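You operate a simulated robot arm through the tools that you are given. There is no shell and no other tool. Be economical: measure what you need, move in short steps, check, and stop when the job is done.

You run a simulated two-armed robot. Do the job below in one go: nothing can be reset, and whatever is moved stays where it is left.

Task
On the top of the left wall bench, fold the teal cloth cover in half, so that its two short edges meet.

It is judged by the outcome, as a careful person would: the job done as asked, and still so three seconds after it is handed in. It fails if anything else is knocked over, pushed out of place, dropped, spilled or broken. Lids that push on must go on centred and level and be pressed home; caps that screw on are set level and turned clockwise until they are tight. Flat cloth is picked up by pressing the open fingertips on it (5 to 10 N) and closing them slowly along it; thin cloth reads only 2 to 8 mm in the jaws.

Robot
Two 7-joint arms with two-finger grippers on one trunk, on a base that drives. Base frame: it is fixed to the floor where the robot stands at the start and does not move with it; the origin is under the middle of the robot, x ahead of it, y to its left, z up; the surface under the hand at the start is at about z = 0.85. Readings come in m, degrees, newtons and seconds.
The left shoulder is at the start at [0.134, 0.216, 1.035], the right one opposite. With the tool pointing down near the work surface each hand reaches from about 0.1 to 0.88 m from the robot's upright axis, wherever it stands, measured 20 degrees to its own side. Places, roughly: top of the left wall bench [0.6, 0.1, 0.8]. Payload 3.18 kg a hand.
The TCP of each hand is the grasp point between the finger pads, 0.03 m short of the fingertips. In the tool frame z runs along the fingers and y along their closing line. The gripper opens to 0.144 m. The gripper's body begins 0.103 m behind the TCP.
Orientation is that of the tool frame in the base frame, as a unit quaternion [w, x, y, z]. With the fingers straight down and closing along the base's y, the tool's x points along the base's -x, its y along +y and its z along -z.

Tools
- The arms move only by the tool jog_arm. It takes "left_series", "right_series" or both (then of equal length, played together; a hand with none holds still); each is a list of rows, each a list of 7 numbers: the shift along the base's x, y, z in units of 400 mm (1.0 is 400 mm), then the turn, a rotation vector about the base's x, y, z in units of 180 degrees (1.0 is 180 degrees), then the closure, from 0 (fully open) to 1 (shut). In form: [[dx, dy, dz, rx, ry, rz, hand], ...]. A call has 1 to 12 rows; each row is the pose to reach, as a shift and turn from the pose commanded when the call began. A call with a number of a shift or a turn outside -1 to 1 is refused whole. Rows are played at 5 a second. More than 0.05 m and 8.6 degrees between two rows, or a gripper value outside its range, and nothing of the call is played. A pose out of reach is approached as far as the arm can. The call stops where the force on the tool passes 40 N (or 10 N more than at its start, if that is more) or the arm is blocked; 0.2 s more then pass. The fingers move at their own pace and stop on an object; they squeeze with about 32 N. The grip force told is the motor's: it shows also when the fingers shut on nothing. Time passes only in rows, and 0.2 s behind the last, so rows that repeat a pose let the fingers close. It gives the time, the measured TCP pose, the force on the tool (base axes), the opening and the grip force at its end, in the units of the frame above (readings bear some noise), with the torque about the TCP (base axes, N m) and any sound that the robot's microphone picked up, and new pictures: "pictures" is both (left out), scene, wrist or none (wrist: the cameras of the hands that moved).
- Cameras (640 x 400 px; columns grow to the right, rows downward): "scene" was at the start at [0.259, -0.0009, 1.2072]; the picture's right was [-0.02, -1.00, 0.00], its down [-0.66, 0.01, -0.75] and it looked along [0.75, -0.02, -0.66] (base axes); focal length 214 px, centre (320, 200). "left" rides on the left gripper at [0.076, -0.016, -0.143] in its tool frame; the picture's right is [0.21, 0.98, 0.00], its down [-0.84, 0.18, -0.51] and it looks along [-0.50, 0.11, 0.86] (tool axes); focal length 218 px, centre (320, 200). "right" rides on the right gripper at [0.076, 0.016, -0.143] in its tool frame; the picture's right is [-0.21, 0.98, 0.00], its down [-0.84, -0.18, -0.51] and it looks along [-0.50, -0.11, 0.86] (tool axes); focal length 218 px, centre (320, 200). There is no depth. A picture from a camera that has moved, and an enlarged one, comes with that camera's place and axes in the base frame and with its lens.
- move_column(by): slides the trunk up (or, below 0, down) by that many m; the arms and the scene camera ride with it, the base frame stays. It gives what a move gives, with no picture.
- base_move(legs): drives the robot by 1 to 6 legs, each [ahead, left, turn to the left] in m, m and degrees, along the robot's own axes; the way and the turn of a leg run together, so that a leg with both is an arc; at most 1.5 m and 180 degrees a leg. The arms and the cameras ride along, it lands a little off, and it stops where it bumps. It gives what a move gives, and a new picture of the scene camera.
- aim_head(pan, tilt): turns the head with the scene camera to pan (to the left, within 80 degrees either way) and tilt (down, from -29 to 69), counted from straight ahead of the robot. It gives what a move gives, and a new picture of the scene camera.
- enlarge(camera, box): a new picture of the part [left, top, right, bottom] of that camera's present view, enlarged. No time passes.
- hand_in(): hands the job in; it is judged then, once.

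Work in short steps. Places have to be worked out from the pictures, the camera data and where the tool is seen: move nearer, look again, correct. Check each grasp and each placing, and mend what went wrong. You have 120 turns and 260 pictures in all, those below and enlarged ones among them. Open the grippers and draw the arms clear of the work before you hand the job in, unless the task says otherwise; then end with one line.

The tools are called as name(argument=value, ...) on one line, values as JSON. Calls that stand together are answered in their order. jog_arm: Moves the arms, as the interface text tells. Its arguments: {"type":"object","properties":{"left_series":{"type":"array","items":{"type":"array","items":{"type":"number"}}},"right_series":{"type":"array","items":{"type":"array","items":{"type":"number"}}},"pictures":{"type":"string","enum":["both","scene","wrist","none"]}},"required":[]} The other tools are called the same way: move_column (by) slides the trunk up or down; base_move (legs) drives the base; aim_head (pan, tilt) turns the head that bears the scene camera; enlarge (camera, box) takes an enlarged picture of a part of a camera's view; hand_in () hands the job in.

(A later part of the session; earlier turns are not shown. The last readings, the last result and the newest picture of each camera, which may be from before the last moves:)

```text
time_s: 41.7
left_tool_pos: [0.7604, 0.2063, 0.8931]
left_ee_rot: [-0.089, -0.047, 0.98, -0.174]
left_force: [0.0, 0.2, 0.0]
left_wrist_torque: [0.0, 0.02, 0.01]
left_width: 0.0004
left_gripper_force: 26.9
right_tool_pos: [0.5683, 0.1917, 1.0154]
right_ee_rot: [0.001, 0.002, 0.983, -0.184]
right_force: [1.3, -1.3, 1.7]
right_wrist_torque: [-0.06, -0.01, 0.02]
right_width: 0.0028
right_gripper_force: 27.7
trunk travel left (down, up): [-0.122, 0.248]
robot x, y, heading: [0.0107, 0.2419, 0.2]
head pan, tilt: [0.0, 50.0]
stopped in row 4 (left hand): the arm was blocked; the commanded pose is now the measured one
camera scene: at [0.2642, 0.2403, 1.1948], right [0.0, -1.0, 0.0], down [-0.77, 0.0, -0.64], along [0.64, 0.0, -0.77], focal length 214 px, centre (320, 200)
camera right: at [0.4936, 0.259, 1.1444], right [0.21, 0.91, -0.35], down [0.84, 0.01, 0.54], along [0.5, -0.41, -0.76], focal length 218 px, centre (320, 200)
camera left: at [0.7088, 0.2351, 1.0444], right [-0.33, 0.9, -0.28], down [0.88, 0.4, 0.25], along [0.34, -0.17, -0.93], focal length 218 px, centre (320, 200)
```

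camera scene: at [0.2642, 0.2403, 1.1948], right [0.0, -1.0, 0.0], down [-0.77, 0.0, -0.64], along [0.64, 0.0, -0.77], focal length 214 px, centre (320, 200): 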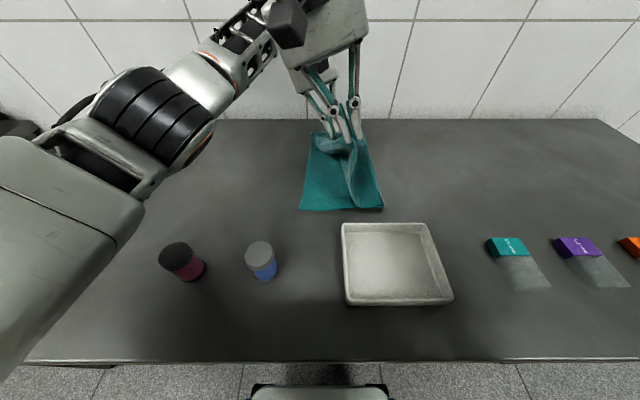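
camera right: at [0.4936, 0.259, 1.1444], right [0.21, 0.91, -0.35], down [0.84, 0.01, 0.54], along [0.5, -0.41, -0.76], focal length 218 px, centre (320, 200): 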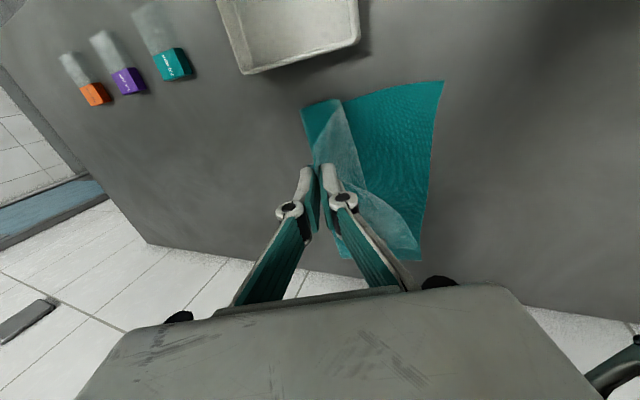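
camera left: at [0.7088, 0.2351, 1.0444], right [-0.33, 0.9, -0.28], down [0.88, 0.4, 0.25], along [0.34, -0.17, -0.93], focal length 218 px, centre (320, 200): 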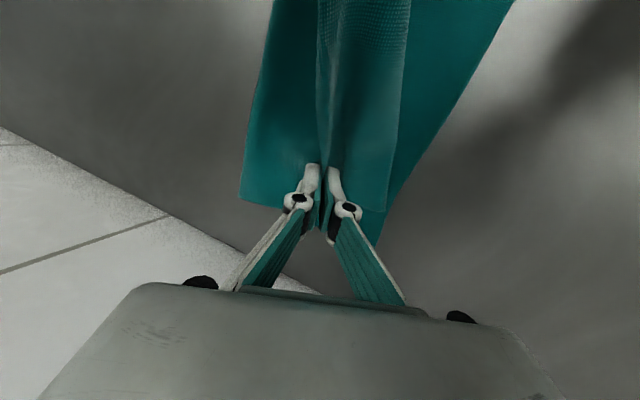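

The right wrist tilting toward +y fouled the left forearm. I'll untilt the right hand first, then straighten the left and check. After that only one hand at a time will tilt.

jog_arm(left_series=[[0, 0, 0, 0, 0, 0, 1], [0, 0, 0, 0, 0, 0, 1], [0, 0, 0, 0, 0, 0, 1], [0, 0, 0, 0, 0, 0, 1], [0, 0, 0.05, 0, -0.015, -0.005, 1], [0, 0, 0.1, 0, -0.03, -0.01, 1], [0, 0, 0.15, 0, -0.045, -0.015, 1], [0, 0, 0.2, 0, -0.061, -0.019, 1]], right_series=[[0, 0.03, -0.01, 0.03, 0, 0, 1], [0, 0.07, -0.02, 0.06, 0, 0, 1], [0, 0.11, -0.03, 0.09, 0, 0, 1], [0, 0.14, -0.04, 0.118, 0, 0, 1], [0, 0.14, -0.04, 0.118, 0, 0, 1], [0, 0.14, -0.04, 0.118, 0, 0, 1], [0, 0.14, -0.04, 0.118, 0, 0, 1], [0, 0.14, -0.04, 0.118, 0, 0, 1]])

```text
time_s: 43.5
left_tool_pos: [0.7558, 0.199, 0.9809]
left_ee_rot: [0.003, 0.003, 0.985, -0.175]
left_force: [0.4, 1.4, -0.9]
left_wrist_torque: [-0.06, 0.02, -0.01]
left_width: 0.0028
left_gripper_force: 28.4
right_tool_pos: [0.5683, 0.2483, 1.0025]
right_ee_rot: [0.001, 0.003, 1.0, 0.002]
right_force: [-0.5, -0.5, 0.9]
right_wrist_torque: [0.04, -0.17, -0.01]
right_width: 0.0009
right_gripper_force: 29.9
trunk travel left (down, up): [-0.122, 0.248]
robot x, y, heading: [0.0092, 0.2414, -0.1]
head pan, tilt: [0.0, 50.0]
camera scene: at [0.2628, 0.2397, 1.1955], right [0.0, -1.0, 0.0], down [-0.77, 0.0, -0.64], along [0.64, 0.0, -0.77], focal length 214 px, centre (320, 200)
camera right: at [0.4922, 0.2639, 1.1454], right [0.21, 0.98, 0.0], down [0.84, -0.18, 0.51], along [0.5, -0.11, -0.86], focal length 218 px, centre (320, 200)
camera left: at [0.6781, 0.2328, 1.1187], right [-0.2, 0.92, -0.34], down [0.84, 0.34, 0.42], along [0.5, -0.2, -0.84], focal length 218 px, centre (320, 200)
```

scene: 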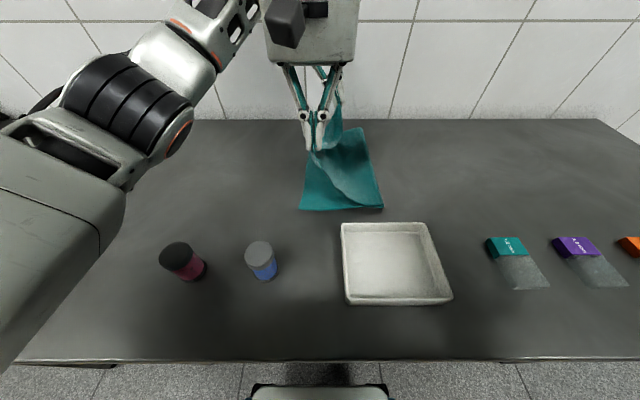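
right: 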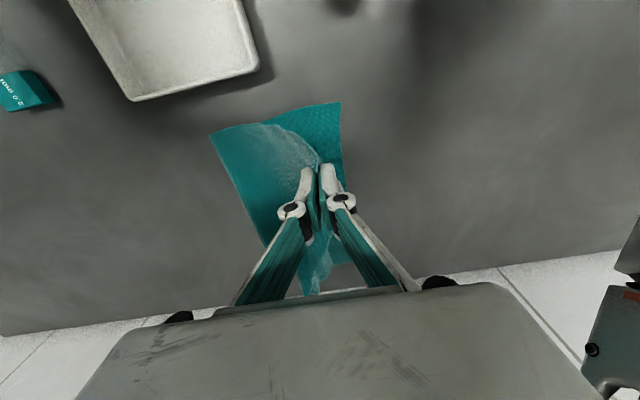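
left: 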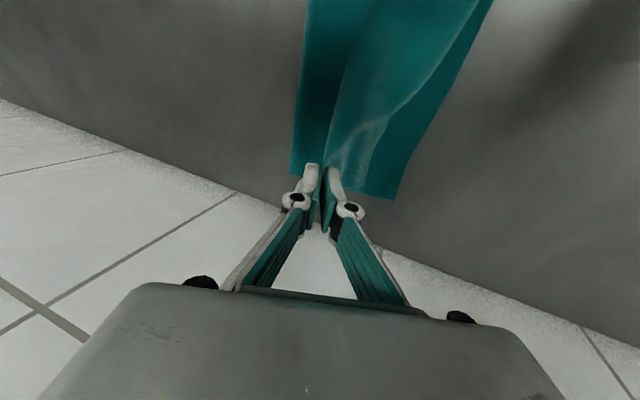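

Both hands recovered with cloth in grip. The fold line is now at y≈0.104 and the bottom layer's left edge at y≈0.28 near, 0.266 far. I'll tilt the left further to 45°, keep the right vertical, and lower both onto the edge.

jog_arm(left_series=[[0, 0.02, 0, -0.035, 0, 0, 1], [0, 0.05, -0.02, -0.07, 0, 0, 1], [0, 0.1, -0.05, -0.105, 0, 0, 1], [0, 0.14, -0.09, -0.139, 0, 0, 1], [0, 0.175, -0.13, -0.139, 0, 0, 1], [0, 0.19, -0.17, -0.139, 0, 0, 1], [0, 0.1975, -0.2, -0.139, 0, 0, 1], [0, 0.1975, -0.22, -0.139, 0, 0, 1]], right_series=[[0, 0, 0, 0, 0, 0, 1], [0.005, 0.01, -0.03, 0, 0, 0, 1], [0.01, 0.02, -0.07, 0, 0, 0, 1], [0.01, 0.04, -0.12, 0, 0, 0, 1], [0.01, 0.05, -0.17, 0, 0, 0, 1], [0.01, 0.06, -0.22, 0, 0, 0, 1], [0.01, 0.06, -0.25, 0, 0, 0, 1], [0.01, 0.06, -0.27, 0, 0, 0, 1]])

```text
time_s: 45.3
left_tool_pos: [0.7576, 0.2796, 0.8896]
left_ee_rot: [0.003, 0.003, 0.923, -0.385]
left_force: [1.2, 1.1, 2.2]
left_wrist_torque: [-0.14, 0.0, -0.02]
left_width: 0.0015
left_gripper_force: 33.3
right_tool_pos: [0.5715, 0.2722, 0.8927]
right_ee_rot: [0.0, 0.002, 1.0, 0.0]
right_force: [0.7, -0.2, 2.4]
right_wrist_torque: [-0.06, -0.03, 0.01]
right_width: 0.0004
right_gripper_force: 31.3
trunk travel left (down, up): [-0.122, 0.248]
robot x, y, heading: [0.0134, 0.24, -0.1]
head pan, tilt: [0.0, 50.0]
camera scene: at [0.2636, 0.24, 1.1951], right [0.0, -1.0, 0.0], down [-0.77, 0.0, -0.64], along [0.64, 0.0, -0.77], focal length 214 px, centre (320, 200)
camera right: at [0.4968, 0.288, 1.0363], right [0.21, 0.98, 0.0], down [0.84, -0.18, 0.51], along [0.5, -0.11, -0.86], focal length 218 px, centre (320, 200)
camera left: at [0.6797, 0.3686, 1.0011], right [-0.2, 0.69, -0.7], down [0.84, 0.48, 0.24], along [0.5, -0.54, -0.68], focal length 218 px, centre (320, 200)
```

scene: 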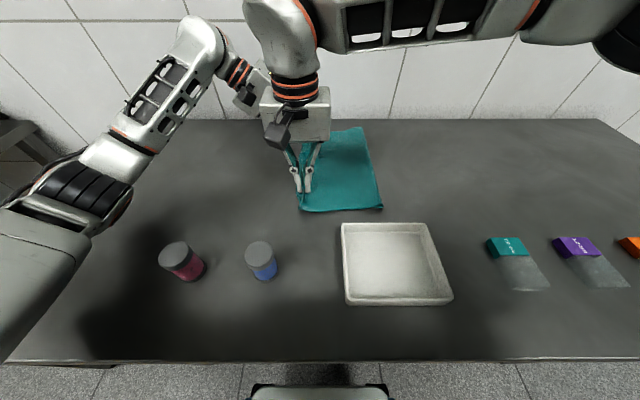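
right: 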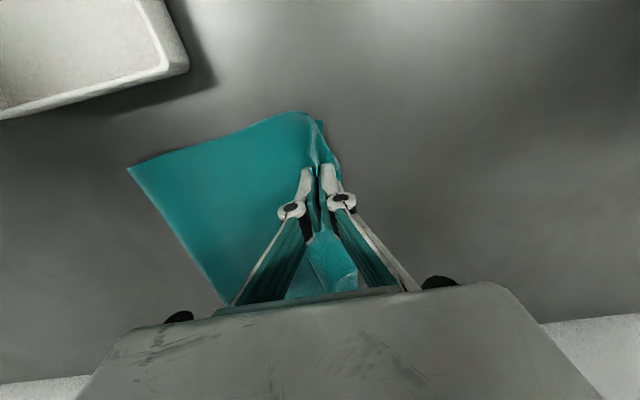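
left: 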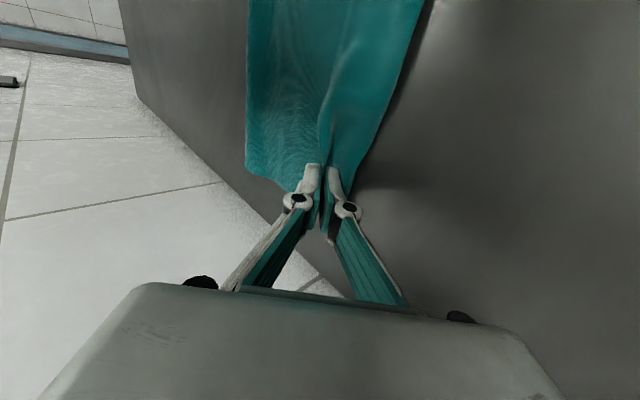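

The left hand is laying the far edge flat. I'll lower it a little more, open it slightly, and withdraw it along its fingers (up and to +y), with the right hand still holding.

jog_arm(left_series=[[0, 0, -0.008, 0, 0, 0, 1], [0, 0, -0.014, 0, 0, 0, 1], [0, 0, -0.01, 0, 0, 0, 0.96], [0, 0, -0.004, 0, 0, 0, 0.92], [0, 0, 0, 0, 0, 0, 0.89], [0, 0.02, 0.02, 0, 0, 0, 0.89], [0, 0.05, 0.05, 0, 0, 0, 0.89], [0, 0.1, 0.1, 0, 0, 0, 0.89], [0, 0.16, 0.16, 0, 0, 0, 0.89], [0, 0.24, 0.24, 0, 0, 0, 0.89]])

enlarge(camera="left", box=[200, 0, 440, 160])

```text
time_s: 47.5
left_tool_pos: [0.7548, 0.3751, 0.9883]
left_ee_rot: [0.003, 0.003, 0.923, -0.384]
left_force: [-0.7, 0.3, 0.3]
left_wrist_torque: [0.0, 0.01, 0.03]
left_width: 0.0159
left_gripper_force: 0.0
right_tool_pos: [0.5707, 0.2713, 0.8938]
right_ee_rot: [0.0, 0.002, 1.0, 0.0]
right_force: [-0.2, 0.9, -1.5]
right_wrist_torque: [0.02, -0.04, 0.02]
right_width: 0.0046
right_gripper_force: 41.0
trunk travel left (down, up): [-0.122, 0.248]
robot x, y, heading: [0.0133, 0.2393, -0.6]
head pan, tilt: [0.0, 50.0]
camera scene: at [0.2626, 0.2402, 1.1956], right [0.0, -1.0, 0.0], down [-0.77, 0.0, -0.64], along [0.64, 0.0, -0.77], focal length 214 px, centre (320, 200)
camera left: at [0.6779, 0.4644, 1.1001], right [-0.2, 0.69, -0.7], down [0.84, 0.48, 0.24], along [0.5, -0.54, -0.68], focal length 218 px, centre (320, 200)
```

scene: 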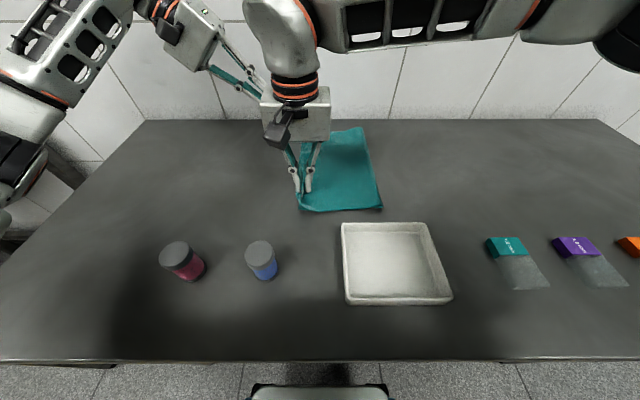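
left: 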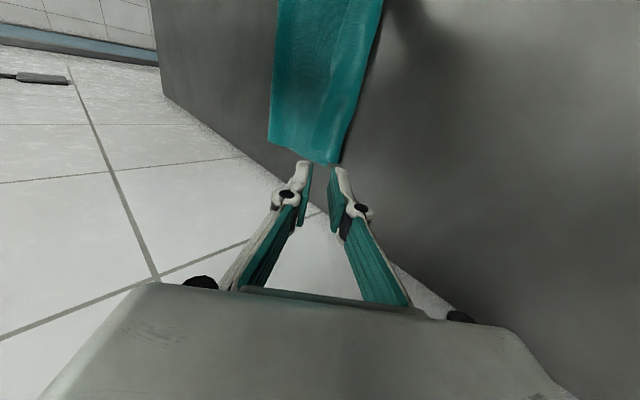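

```text
2.50 times, centred on (320, 80) of left
camera zoom: at [0.6779, 0.4644, 1.1001], right [-0.2, 0.69, -0.7], down [0.84, 0.48, 0.24], along [0.5, -0.54, -0.68], focal length 546 px, centre (320, 500)
```

zoom: 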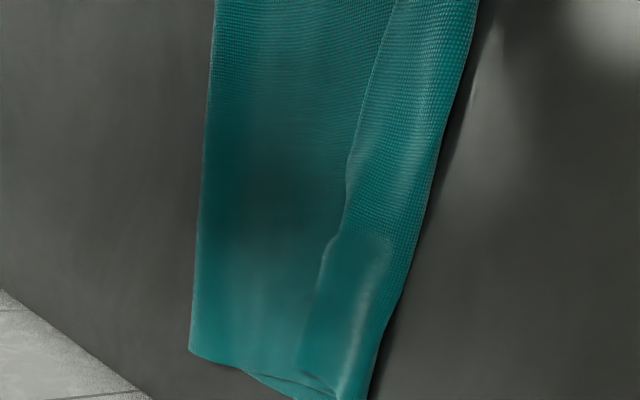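

The lip folded back again because the top layer is about 3 cm longer than the bottom: the fold line sits too far left. I need to reset the fold line, then lay the edge down taut from the +y side. First I'll straighten the left hand and look for the far lip.

jog_arm(left_series=[[-0.01, 0, 0, 0.04, 0, 0, 0.847], [-0.02, 0, 0, 0.08, 0, 0, 0.847], [-0.03, 0, 0, 0.12, 0, 0, 0.847], [-0.04, 0, 0, 0.16, 0, 0, 0.847], [-0.04, -0.02, 0, 0.2, 0, 0, 0.847], [-0.04, -0.05, 0, 0.25, 0, 0, 0.847]], pictures="wrist")

enlarge(camera="left", box=[160, 40, 400, 190])

```text
refused: row 6 steps farther than a row can; nothing moved
```

```text
2.67 times, centred on (280, 115) of left
camera zoom: at [0.6779, 0.4644, 1.1001], right [-0.2, 0.69, -0.7], down [0.84, 0.48, 0.24], along [0.5, -0.54, -0.68], focal length 582 px, centre (427, 427)
```

zoom: 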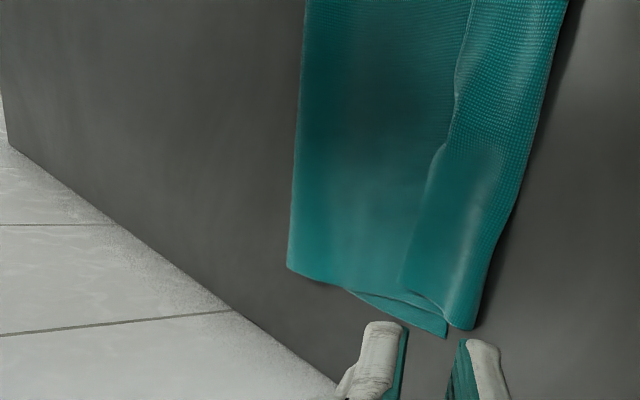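

One row turned too far in that call, so I'll redo it with even steps.

jog_arm(left_series=[[-0.01, 0, 0, 0.042, 0, 0, 0.847], [-0.02, 0, 0, 0.084, 0, 0, 0.847], [-0.03, 0, 0, 0.126, 0, 0, 0.847], [-0.04, 0, 0, 0.168, 0, 0, 0.847], [-0.04, -0.02, 0, 0.21, 0, 0, 0.847], [-0.04, -0.05, 0, 0.25, 0, 0, 0.847]], pictures="wrist")

enlarge(camera="left", box=[120, 20, 360, 190])

```text
time_s: 48.9
left_tool_pos: [0.7408, 0.3528, 0.9876]
left_ee_rot: [0.001, 0.003, 1.0, -0.001]
left_force: [0.7, 0.8, -0.2]
left_wrist_torque: [0.02, 0.02, 0.02]
left_width: 0.0218
left_gripper_force: 0.0
right_tool_pos: [0.5707, 0.2713, 0.8921]
right_ee_rot: [0.0, 0.003, 1.0, 0.001]
right_force: [0.2, -0.3, 2.4]
right_wrist_torque: [-0.02, -0.07, 0.03]
right_width: 0.0002
right_gripper_force: 28.2
trunk travel left (down, up): [-0.122, 0.248]
robot x, y, heading: [0.0111, 0.2384, -0.0]
head pan, tilt: [0.0, 50.0]
camera left: at [0.6637, 0.3376, 1.1289], right [-0.2, 0.98, 0.0], down [0.84, 0.18, 0.51], along [0.5, 0.1, -0.86], focal length 218 px, centre (320, 200)
```

left: 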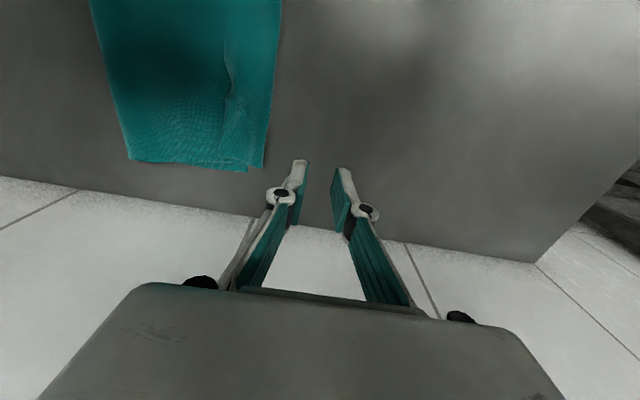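

```text
2.35 times, centred on (240, 105) of left
camera zoom: at [0.6637, 0.3376, 1.1289], right [-0.2, 0.98, 0.0], down [0.84, 0.18, 0.51], along [0.5, 0.1, -0.86], focal length 514 px, centre (508, 424)
```

zoom: 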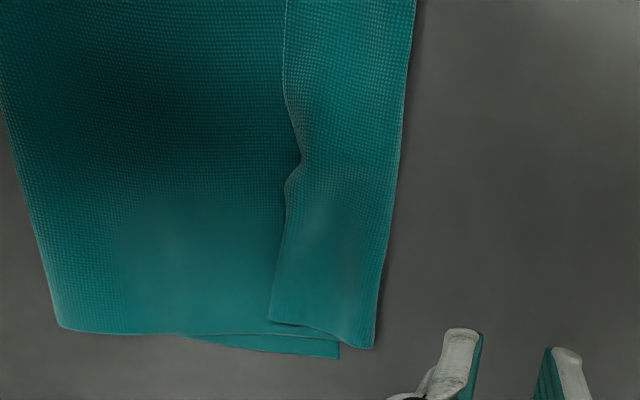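

The far lip edge is at y≈0.231 near x=0.755. I'll move the left hand there and lower to just above contact.

jog_arm(left_series=[[0.012, -0.1, 0, 0, 0, 0, 0.847], [0.024, -0.2, 0, 0, 0, 0, 0.847], [0.0355, -0.287, -0.05, 0, 0, 0, 0.847], [0.0355, -0.287, -0.12, 0, 0, 0, 0.847], [0.0355, -0.287, -0.19, 0, 0, 0, 0.847], [0.0355, -0.287, -0.24, 0, 0, 0, 0.847], [0.0355, -0.287, -0.255, 0, 0, 0, 0.847]], pictures="none")

enlarge(camera="left", box=[160, 60, 480, 260])

```text
time_s: 50.5
left_tool_pos: [0.7555, 0.2387, 0.8828]
left_ee_rot: [0.002, 0.003, 1.0, -0.002]
left_force: [-0.3, 0.0, 0.2]
left_wrist_torque: [0.01, -0.03, -0.02]
left_width: 0.0221
left_gripper_force: 0.0
right_tool_pos: [0.5707, 0.2718, 0.8919]
right_ee_rot: [0.0, 0.003, 1.0, 0.001]
right_force: [0.6, -0.6, 0.5]
right_wrist_torque: [-0.08, 0.06, -0.01]
right_width: 0.0035
right_gripper_force: 25.8
trunk travel left (down, up): [-0.122, 0.248]
robot x, y, heading: [0.0122, 0.2372, 0.1]
head pan, tilt: [0.0, 50.0]
```

```text
2.00 times, centred on (320, 160) of left
camera zoom: at [0.6783, 0.2236, 1.0261], right [-0.2, 0.98, 0.0], down [0.84, 0.18, 0.51], along [0.5, 0.1, -0.86], focal length 436 px, centre (320, 280)
```

zoom: 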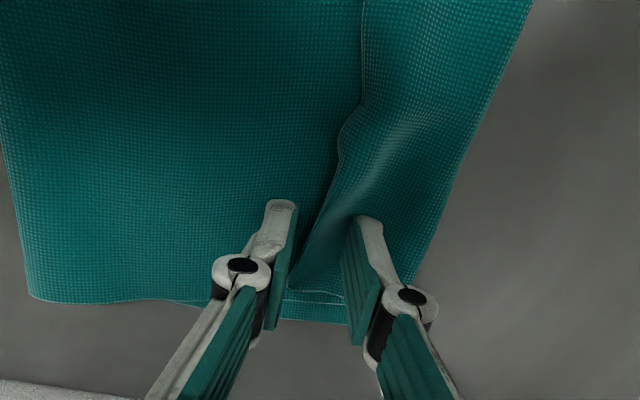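

The edge lies between the fingers. I'll press lightly and close with the −y drift as before.

jog_arm(left_series=[[0, 0, -0.004, 0, 0, 0, 0.847], [0, 0, -0.007, 0, 0, 0, 0.847], [0, -0.003, -0.007, 0, 0, 0, 0.87], [0, -0.006, -0.007, 0, 0, 0, 0.885], [0, -0.009, -0.007, 0, 0, 0, 0.9], [0, -0.012, -0.007, 0, 0, 0, 0.915], [0, -0.015, -0.007, 0, 0, 0, 0.93], [0, -0.018, -0.007, 0, 0, 0, 0.95], [0, -0.02, -0.007, 0, 0, 0, 0.97], [0, -0.022, -0.006, 0, 0, 0, 1], [0, -0.022, -0.005, 0, 0, 0, 1], [0, -0.022, 0.02, 0, 0, 0, 1]], pictures="none")

enlarge(camera="left", box=[160, 60, 480, 260])

```text
time_s: 53.1
left_tool_pos: [0.755, 0.2286, 0.8932]
left_ee_rot: [0.001, 0.004, 1.0, -0.002]
left_force: [0.5, 0.1, 1.7]
left_wrist_torque: [-0.2, 0.01, -0.02]
left_width: 0.004
left_gripper_force: 26.8
right_tool_pos: [0.5713, 0.271, 0.8922]
right_ee_rot: [-0.001, 0.002, 1.0, 0.001]
right_force: [0.2, 0.1, -1.2]
right_wrist_torque: [-0.18, 0.03, 0.01]
right_width: 0.0016
right_gripper_force: 28.8
trunk travel left (down, up): [-0.122, 0.248]
robot x, y, heading: [0.0111, 0.2389, -0.1]
head pan, tilt: [0.0, 50.0]
```

```text
2.00 times, centred on (320, 160) of left
camera zoom: at [0.6774, 0.2143, 1.0347], right [-0.2, 0.98, 0.0], down [0.84, 0.17, 0.51], along [0.5, 0.1, -0.86], focal length 436 px, centre (320, 280)
```

zoom: 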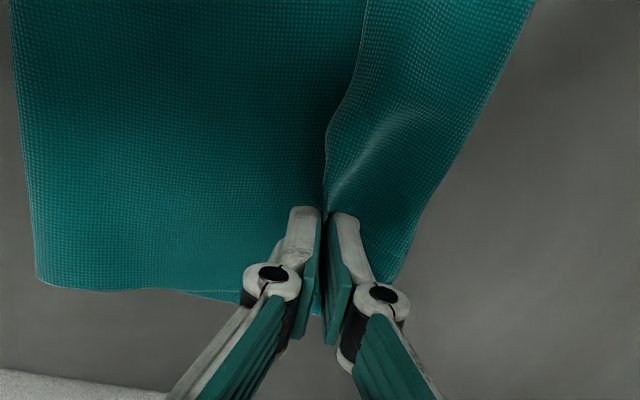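

It's holding. I'll lift both hands and even out their y positions.

jog_arm(left_series=[[0, 0.01, 0.05, 0, 0, 0, 1], [0, 0.02, 0.1, 0, 0, 0, 1], [0, 0.03, 0.15, 0, 0, 0, 1], [0, 0.04, 0.2, 0, 0, 0, 1], [0, 0.05, 0.25, 0, 0, 0, 1]], right_series=[[0, 0, 0.05, 0, 0, 0, 1], [0, 0, 0.1, 0, 0, 0, 1], [0, -0.01, 0.15, 0, 0, 0, 1], [0, -0.01, 0.2, 0, 0, 0, 1], [0, -0.01, 0.25, 0, 0, 0, 1]], pictures="wrist")

base_move(legs=[[0, -0.1, 0]])

```text
time_s: 54.5
left_tool_pos: [0.767, 0.2871, 0.9659]
left_ee_rot: [-0.01, -0.024, 0.999, 0.019]
left_force: [-0.2, -0.4, 0.3]
left_wrist_torque: [-0.01, 0.01, 0.01]
left_width: 0.0012
left_gripper_force: 27.0
right_tool_pos: [0.5708, 0.2673, 0.9926]
right_ee_rot: [-0.001, 0.002, 1.0, 0.001]
right_force: [0.0, -1.2, 2.7]
right_wrist_torque: [-0.05, 0.09, 0.01]
right_width: 0.0004
right_gripper_force: 29.2
trunk travel left (down, up): [-0.122, 0.248]
robot x, y, heading: [0.0099, 0.2433, -0.4]
head pan, tilt: [0.0, 50.0]
stopped in row 5 (left hand): the arm was blocked; the commanded pose is now the measured one
camera right: at [0.497, 0.2847, 1.1373], right [0.21, 0.98, 0.0], down [0.84, -0.18, 0.51], along [0.49, -0.11, -0.86], focal length 218 px, centre (320, 200)
camera left: at [0.695, 0.2614, 1.11], right [-0.25, 0.97, 0.04], down [0.84, 0.2, 0.5], along [0.47, 0.16, -0.87], focal length 218 px, centre (320, 200)
```

right: 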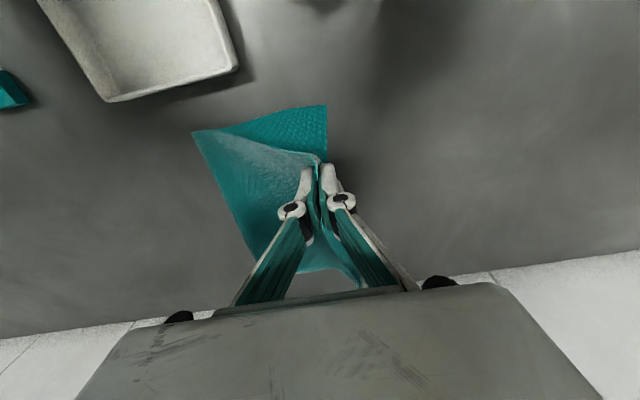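
left: 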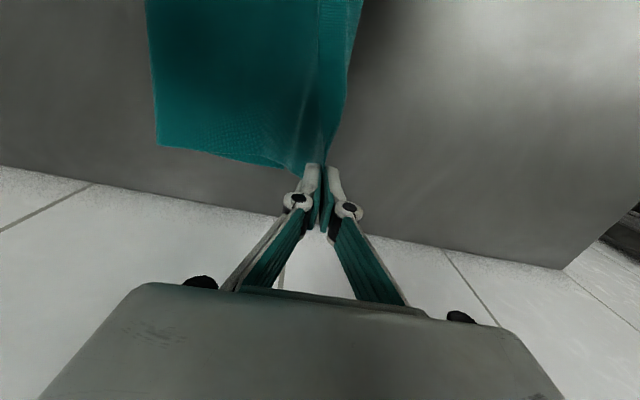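

```text
time_s: 56.0
left_tool_pos: [0.7669, 0.1869, 0.9689]
left_ee_rot: [-0.009, -0.023, 1.0, 0.018]
left_force: [1.0, 0.1, -0.4]
left_wrist_torque: [0.0, 0.0, -0.03]
left_width: 0.0042
left_gripper_force: 30.2
right_tool_pos: [0.5714, 0.1693, 0.9932]
right_ee_rot: [-0.001, 0.002, 1.0, 0.001]
right_force: [0.3, 0.5, -1.6]
right_wrist_torque: [0.01, -0.01, 0.01]
right_width: 0.0051
right_gripper_force: 40.3
trunk travel left (down, up): [-0.122, 0.248]
robot x, y, heading: [0.0131, 0.1428, -0.3]
head pan, tilt: [0.0, 50.0]
camera scene: at [0.2632, 0.1401, 1.1951], right [0.0, -1.0, 0.0], down [-0.77, 0.0, -0.64], along [0.64, 0.0, -0.77], focal length 214 px, centre (320, 200)
```

scene: 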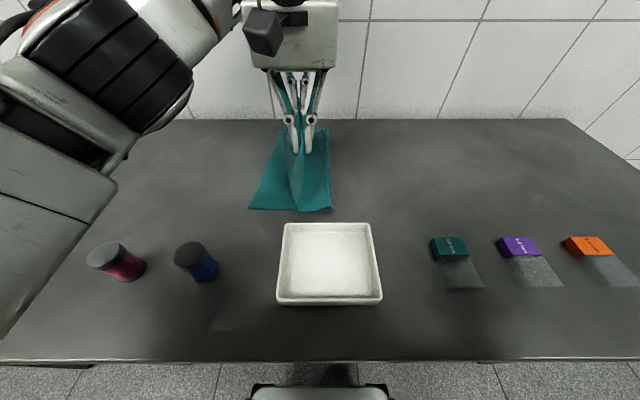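

The left forearm brushes the right wrist when both are high, so I'll work low from here. I'll drive right past the fold line to re-lay the bottom, then lower both hands and even them out.

base_move(legs=[[0, -0.12, 0]])

jog_arm(left_series=[[-0.01, -0.02, -0.03, 0, 0, 0, 1], [-0.02, -0.04, -0.06, 0, 0, 0, 1], [-0.025, -0.0625, -0.1, 0, 0, 0, 1], [-0.025, -0.0625, -0.1375, 0, 0, 0, 1]], right_series=[[0, 0, -0.05, 0, 0, 0, 1], [0, 0, -0.1, 0, 0, 0, 1], [0, 0, -0.15, 0, 0, 0, 1], [0, 0, -0.2, 0, 0, 0, 1]])

```text
time_s: 57.7
left_tool_pos: [0.7679, 0.0668, 0.9692]
left_ee_rot: [-0.01, -0.024, 1.0, 0.018]
left_force: [0.3, -1.2, 0.2]
left_wrist_torque: [0.02, 0.01, -0.02]
left_width: 0.0006
left_gripper_force: 29.5
right_tool_pos: [0.5707, 0.0488, 0.9928]
right_ee_rot: [0.0, 0.003, 1.0, 0.001]
right_force: [0.0, 1.1, 0.3]
right_wrist_torque: [0.04, -0.02, -0.02]
right_width: 0.0046
right_gripper_force: 41.5
trunk travel left (down, up): [-0.122, 0.248]
robot x, y, heading: [0.0097, 0.0237, -0.2]
head pan, tilt: [0.0, 50.0]
camera scene: at [0.2628, 0.0207, 1.1951], right [0.0, -1.0, 0.0], down [-0.77, 0.0, -0.64], along [0.64, 0.0, -0.77], focal length 214 px, centre (320, 200)
```

scene: 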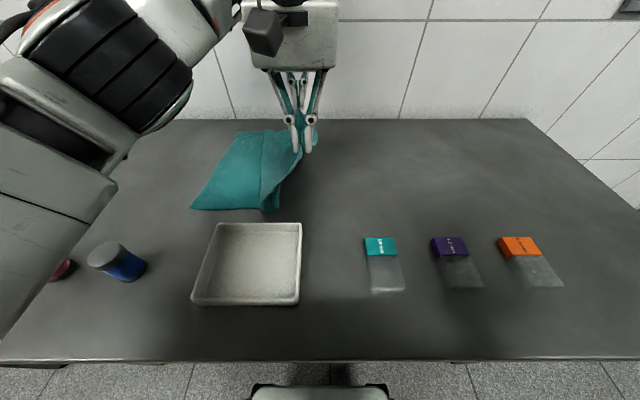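

```text
time_s: 58.7
left_tool_pos: [0.7589, 0.0428, 0.913]
left_ee_rot: [-0.011, -0.025, 0.999, 0.018]
left_force: [0.6, -1.0, -0.4]
left_wrist_torque: [0.03, 0.02, 0.03]
left_width: 0.0017
left_gripper_force: 29.9
right_tool_pos: [0.5713, 0.0481, 0.9109]
right_ee_rot: [-0.001, 0.003, 1.0, 0.001]
right_force: [-1.8, -1.0, 0.5]
right_wrist_torque: [0.01, -0.09, 0.01]
right_width: 0.0041
right_gripper_force: 42.1
trunk travel left (down, up): [-0.122, 0.248]
robot x, y, heading: [0.0105, 0.019, -0.2]
head pan, tilt: [0.0, 50.0]
camera scene: at [0.2637, 0.0209, 1.1947], right [0.0, -1.0, 0.0], down [-0.77, 0.0, -0.64], along [0.64, 0.0, -0.77], focal length 214 px, centre (320, 200)
camera right: at [0.4971, 0.0648, 1.0562], right [0.21, 0.98, 0.0], down [0.84, -0.18, 0.5], along [0.49, -0.11, -0.86], focal length 218 px, centre (320, 200)
camera left: at [0.6851, 0.0181, 1.0553], right [-0.26, 0.97, 0.04], down [0.84, 0.2, 0.5], along [0.47, 0.16, -0.87], focal length 218 px, centre (320, 200)
```

scene: 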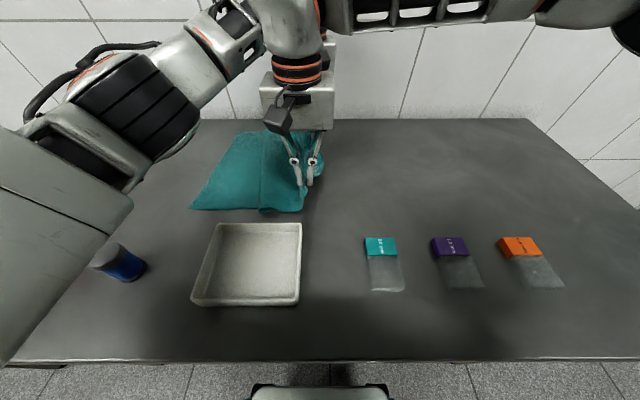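
right: 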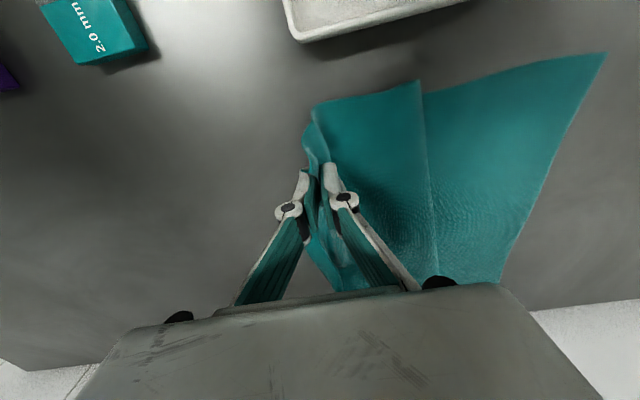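
left: 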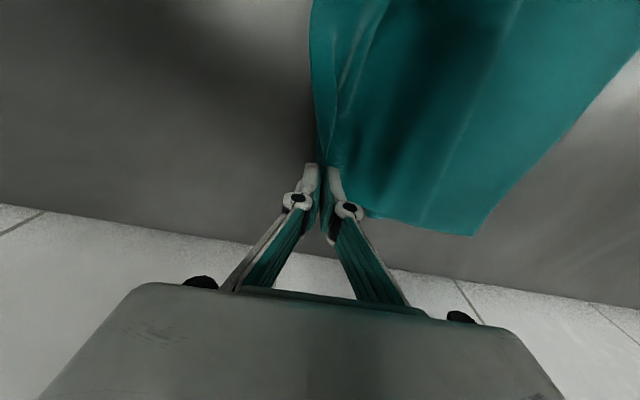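

I'll look closer at how the cloth is lying before the return stroke.

enlarge(camera="scene", box=[170, 110, 350, 230])

enlarge(camera="right", box=[280, 40, 620, 290])

```text
3.33 times, centred on (260, 170) of scene
camera zoom: at [0.2637, 0.0209, 1.1947], right [0.0, -1.0, 0.0], down [-0.77, 0.0, -0.64], along [0.64, 0.0, -0.77], focal length 715 px, centre (520, 300)
```

zoom: 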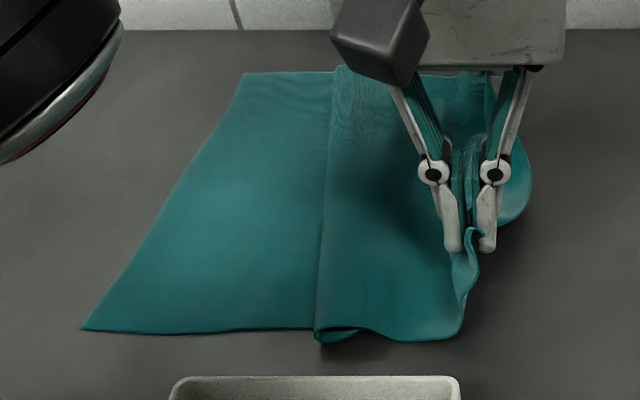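

```text
1.60 times, centred on (450, 165) of right
camera zoom: at [0.4971, 0.0648, 1.0562], right [0.21, 0.98, 0.0], down [0.84, -0.18, 0.5], along [0.49, -0.11, -0.86], focal length 349 px, centre (112, 256)
```

zoom: 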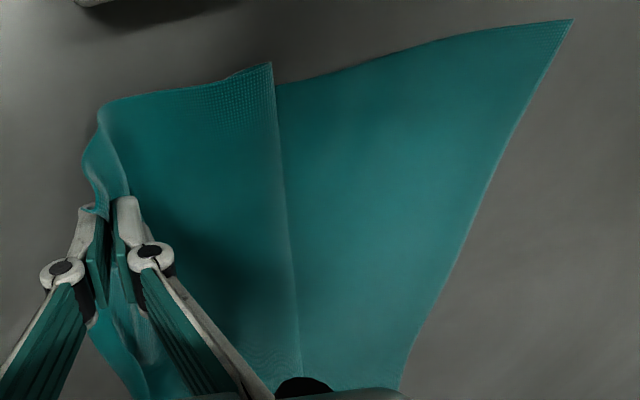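

The cloth lies in a small S-tuck at the old fold. I'll pull it fully flat again by driving right, then redo the fold as a taut arc using the trunk column for height and the base for y, so the arm postures never change.

base_move(legs=[[0, -0.115, 0]])

enlarge(camera="right", box=[0, 0, 640, 400])

enlarge(camera="left", box=[0, 0, 640, 400])

```text
time_s: 60.4
left_tool_pos: [0.758, -0.0721, 0.9125]
left_ee_rot: [-0.009, -0.024, 1.0, 0.018]
left_force: [0.4, -0.4, 0.9]
left_wrist_torque: [-0.13, 0.06, -0.01]
left_width: 0.0026
left_gripper_force: 27.3
right_tool_pos: [0.5714, -0.0682, 0.9128]
right_ee_rot: [-0.001, 0.002, 1.0, 0.001]
right_force: [0.2, -1.1, 2.8]
right_wrist_torque: [-0.14, 0.12, 0.01]
right_width: 0.0043
right_gripper_force: 25.8
trunk travel left (down, up): [-0.122, 0.248]
robot x, y, heading: [0.0111, -0.0945, -0.1]
head pan, tilt: [0.0, 50.0]
camera scene: at [0.2623, -0.0958, 1.1951], right [0.0, -1.0, 0.0], down [-0.77, 0.0, -0.64], along [0.64, 0.0, -0.77], focal length 214 px, centre (320, 200)
```

scene: 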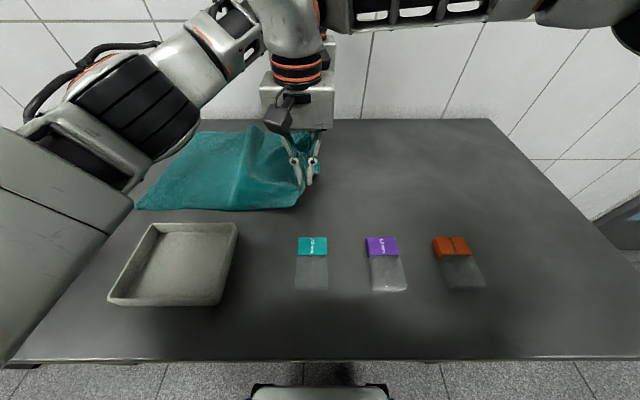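

```text
1.00 times, centred on (320, 200) of right (not enlarged: the box is as wide or as high as the picture)
camera zoom: at [0.4959, -0.0518, 1.0573], right [0.21, 0.98, 0.0], down [0.84, -0.18, 0.51], along [0.5, -0.11, -0.86], focal length 218 px, centre (320, 200)
```

zoom: 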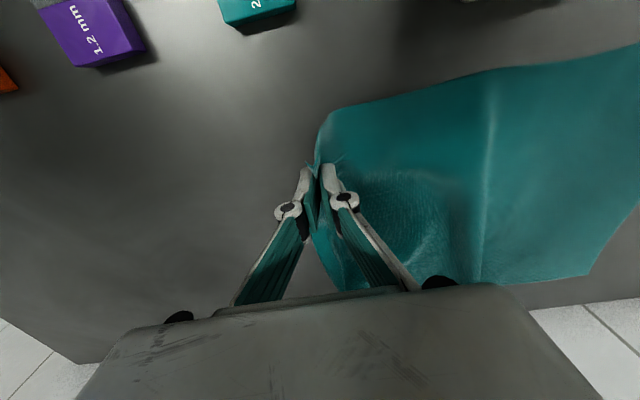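

```text
1.00 times, centred on (320, 200) of left (not enlarged: the box is as wide or as high as the picture)
camera zoom: at [0.6837, -0.0988, 1.0565], right [-0.26, 0.97, 0.04], down [0.84, 0.2, 0.5], along [0.47, 0.16, -0.87], focal length 218 px, centre (320, 200)
```

zoom: 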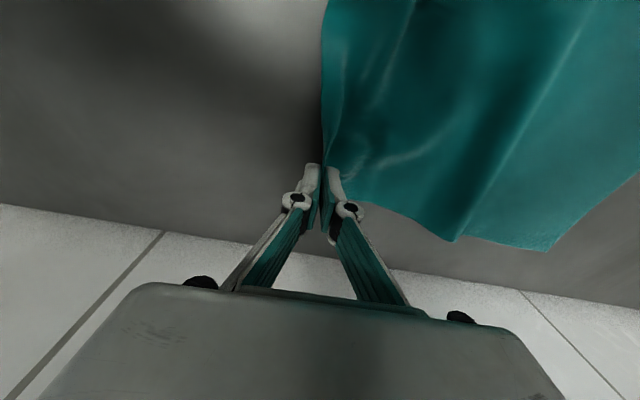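

Nearly flat. I'll pull 15 mm more to take out the ridge before starting the arc.

base_move(legs=[[0, -0.018, 0]])

enlarge(camera="right", box=[280, 20, 640, 300])

```text
time_s: 61.2
left_tool_pos: [0.7571, -0.0924, 0.9131]
left_ee_rot: [-0.009, -0.024, 1.0, 0.018]
left_force: [0.1, -0.7, -0.8]
left_wrist_torque: [0.04, -0.08, 0.01]
left_width: 0.0031
left_gripper_force: 29.2
right_tool_pos: [0.5705, -0.085, 0.9134]
right_ee_rot: [0.0, 0.002, 1.0, 0.0]
right_force: [-0.4, 1.1, -0.7]
right_wrist_torque: [0.14, -0.06, -0.03]
right_width: 0.003
right_gripper_force: 30.5
trunk travel left (down, up): [-0.122, 0.248]
robot x, y, heading: [0.0163, -0.116, -0.1]
head pan, tilt: [0.0, 50.0]
camera scene: at [0.2623, -0.1139, 1.1951], right [0.0, -1.0, 0.0], down [-0.77, 0.0, -0.64], along [0.64, 0.0, -0.77], focal length 214 px, centre (320, 200)
```

scene: 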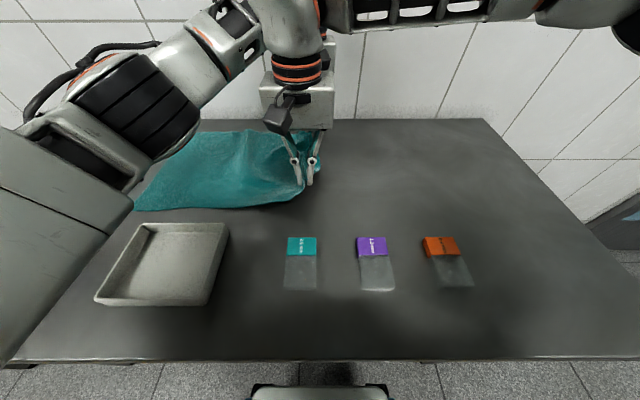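

```text
1.43 times, centred on (460, 160) of right
camera zoom: at [0.496, -0.0698, 1.0574], right [0.21, 0.98, 0.0], down [0.84, -0.18, 0.51], along [0.5, -0.11, -0.86], focal length 312 px, centre (120, 257)
```

zoom: 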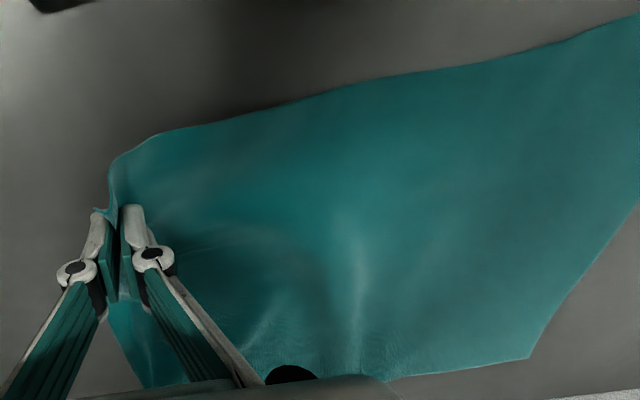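

It's flat now. I'll begin the arc about the intended fold line y≈0.08, alternating short base steps left with column raises.

base_move(legs=[[0, 0.027, 0]])

move_column(by=0.05)

base_move(legs=[[0, 0.035, 0]])

move_column(by=0.04)

base_move(legs=[[0, 0.035, 0]])

move_column(by=0.03)

base_move(legs=[[0, 0.06, 0]])

```text
time_s: 62.2
left_tool_pos: [0.7576, -0.065, 0.9133]
left_ee_rot: [-0.01, -0.025, 1.0, 0.017]
left_force: [-0.1, -0.6, 1.7]
left_wrist_torque: [0.01, 0.01, 0.04]
left_width: 0.002
left_gripper_force: 34.9
right_tool_pos: [0.5705, -0.0591, 0.913]
right_ee_rot: [0.001, 0.003, 1.0, 0.001]
right_force: [0.3, 1.9, -0.7]
right_wrist_torque: [-0.08, 0.05, 0.01]
right_width: 0.0048
right_gripper_force: 40.5
trunk travel left (down, up): [-0.122, 0.248]
robot x, y, heading: [0.0088, -0.0886, -0.1]
head pan, tilt: [0.0, 50.0]
camera scene: at [0.2622, -0.0862, 1.1952], right [0.0, -1.0, 0.0], down [-0.77, 0.0, -0.64], along [0.64, 0.0, -0.77], focal length 214 px, centre (320, 200)
```

scene: 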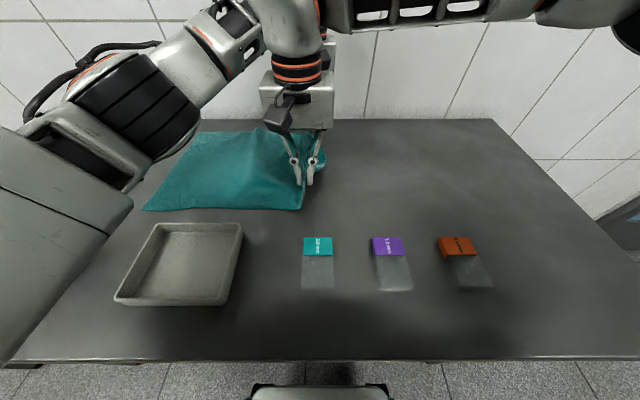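

```text
time_s: 63.1
left_tool_pos: [0.7585, -0.0418, 1.0052]
left_ee_rot: [0.023, -0.043, 0.999, 0.018]
left_force: [0.0, -1.2, 1.6]
left_wrist_torque: [-0.06, 0.08, 0.01]
left_width: 0.0023
left_gripper_force: 27.6
right_tool_pos: [0.5723, -0.0594, 0.9605]
right_ee_rot: [-0.003, 0.003, 1.0, 0.001]
right_force: [0.4, 0.1, -0.3]
right_wrist_torque: [-0.01, 0.09, -0.02]
right_width: 0.0042
right_gripper_force: 28.4
trunk travel left (down, up): [-0.172, 0.198]
robot x, y, heading: [0.0098, -0.0879, -0.4]
head pan, tilt: [0.0, 50.0]
```

```text
time_s: 64.1
left_tool_pos: [0.7575, -0.0059, 1.0094]
left_ee_rot: [0.026, -0.043, 0.999, 0.016]
left_force: [1.7, -2.2, -2.5]
left_wrist_torque: [-0.12, -0.01, -0.02]
left_width: 0.0037
left_gripper_force: 26.4
right_tool_pos: [0.5712, -0.0245, 0.9626]
right_ee_rot: [0.0, 0.003, 1.0, 0.001]
right_force: [-0.7, -0.8, 1.1]
right_wrist_torque: [0.2, -0.03, -0.01]
right_width: 0.0036
right_gripper_force: 39.7
trunk travel left (down, up): [-0.172, 0.198]
robot x, y, heading: [0.0139, -0.0524, -0.2]
head pan, tilt: [0.0, 50.0]
camera scene: at [0.2095, -0.0515, 1.2534], right [0.0, -1.0, 0.0], down [-0.77, 0.0, -0.64], along [0.64, 0.0, -0.77], focal length 214 px, centre (320, 200)
```

scene: 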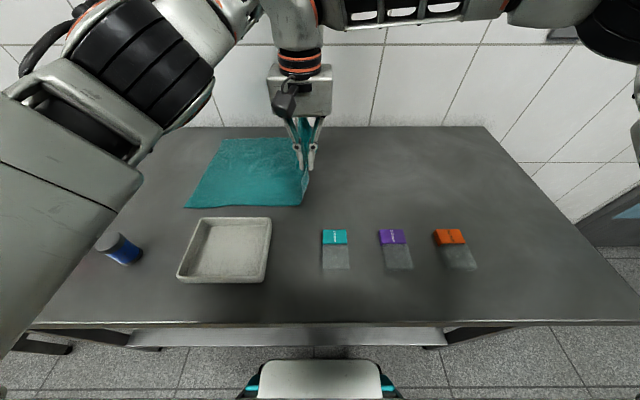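

```text
time_s: 64.6
left_tool_pos: [0.7246, 0.0233, 0.889]
left_ee_rot: [-0.076, -0.059, 0.995, 0.036]
left_force: [-0.2, -0.3, -0.1]
left_wrist_torque: [-0.02, 0.02, 0.0]
left_width: 0.0063
left_gripper_force: 31.6
right_tool_pos: [0.569, -0.0242, 0.9908]
right_ee_rot: [0.007, 0.002, 1.0, 0.0]
right_force: [-0.6, 0.4, 0.5]
right_wrist_torque: [0.0, 0.01, -0.05]
right_width: 0.0026
right_gripper_force: 37.3
trunk travel left (down, up): [-0.191, 0.178]
robot x, y, heading: [0.0085, -0.0512, -0.4]
head pan, tilt: [0.0, 50.0]
stopped: the arm was blocked; the commanded pose is now the measured one
```

```text
time_s: 65.6
left_tool_pos: [0.7271, 0.0589, 0.8901]
left_ee_rot: [-0.076, -0.06, 0.995, 0.037]
left_force: [0.6, 0.4, 0.7]
left_wrist_torque: [-0.09, 0.07, 0.05]
left_width: 0.0003
left_gripper_force: 25.8
right_tool_pos: [0.5699, 0.0104, 0.9888]
right_ee_rot: [0.006, 0.002, 1.0, 0.0]
right_force: [0.3, -1.2, 1.7]
right_wrist_torque: [-0.14, 0.01, 0.01]
right_width: 0.0036
right_gripper_force: 27.7
trunk travel left (down, up): [-0.191, 0.178]
robot x, y, heading: [0.0098, -0.0172, -0.0]
head pan, tilt: [0.0, 50.0]
camera scene: at [0.192, -0.0167, 1.2743], right [0.0, -1.0, 0.0], down [-0.77, 0.0, -0.64], along [0.64, 0.0, -0.77], focal length 214 px, centre (320, 200)
```

scene: 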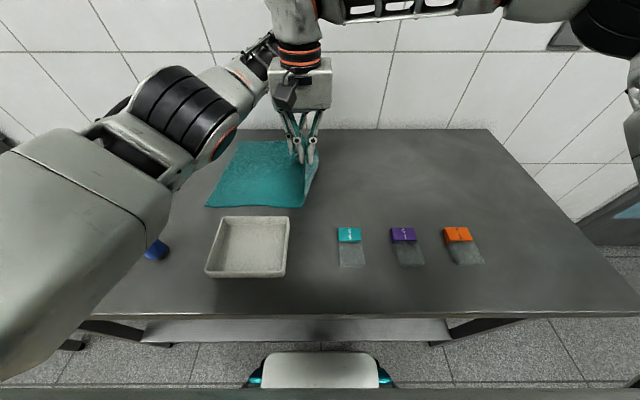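

```text
time_s: 66.3
left_tool_pos: [0.7266, 0.0587, 0.9597]
left_ee_rot: [-0.044, -0.062, 0.997, 0.034]
left_force: [0.3, 0.1, -1.3]
left_wrist_torque: [0.02, 0.03, 0.01]
left_width: 0.005
left_gripper_force: 28.4
right_tool_pos: [0.572, 0.0092, 1.0165]
right_ee_rot: [0.005, 0.001, 1.0, 0.001]
right_force: [0.2, 0.2, -2.1]
right_wrist_torque: [-0.01, 0.12, 0.04]
right_width: 0.0058
right_gripper_force: 40.6
trunk travel left (down, up): [-0.221, 0.148]
robot x, y, heading: [0.0082, -0.019, 0.3]
head pan, tilt: [0.0, 50.0]
```

```text
time_s: 67.5
left_tool_pos: [0.7254, 0.1198, 0.9625]
left_ee_rot: [-0.041, -0.063, 0.997, 0.034]
left_force: [0.4, -1.7, -2.4]
left_wrist_torque: [0.21, 0.03, -0.02]
left_width: 0.0041
left_gripper_force: 40.4
right_tool_pos: [0.5696, 0.0705, 1.0178]
right_ee_rot: [0.006, 0.001, 1.0, 0.001]
right_force: [-0.4, 1.0, 2.0]
right_wrist_torque: [-0.04, -0.03, 0.03]
right_width: 0.0006
right_gripper_force: 25.3
trunk travel left (down, up): [-0.221, 0.148]
robot x, y, heading: [0.009, 0.0418, -0.3]
head pan, tilt: [0.0, 50.0]
camera scene: at [0.1684, 0.0428, 1.3059], right [0.0, -1.0, 0.0], down [-0.77, 0.0, -0.64], along [0.64, 0.0, -0.77], focal length 214 px, centre (320, 200)
```

scene: 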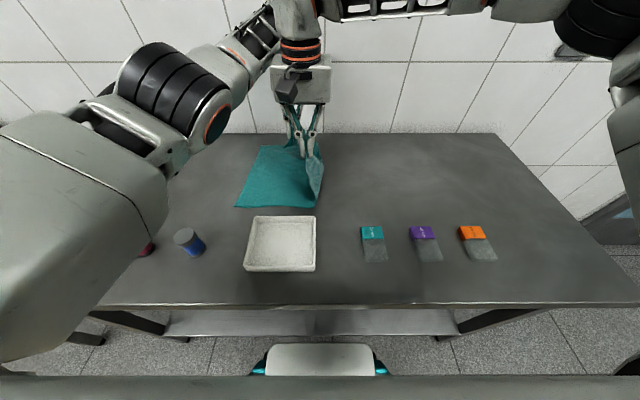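

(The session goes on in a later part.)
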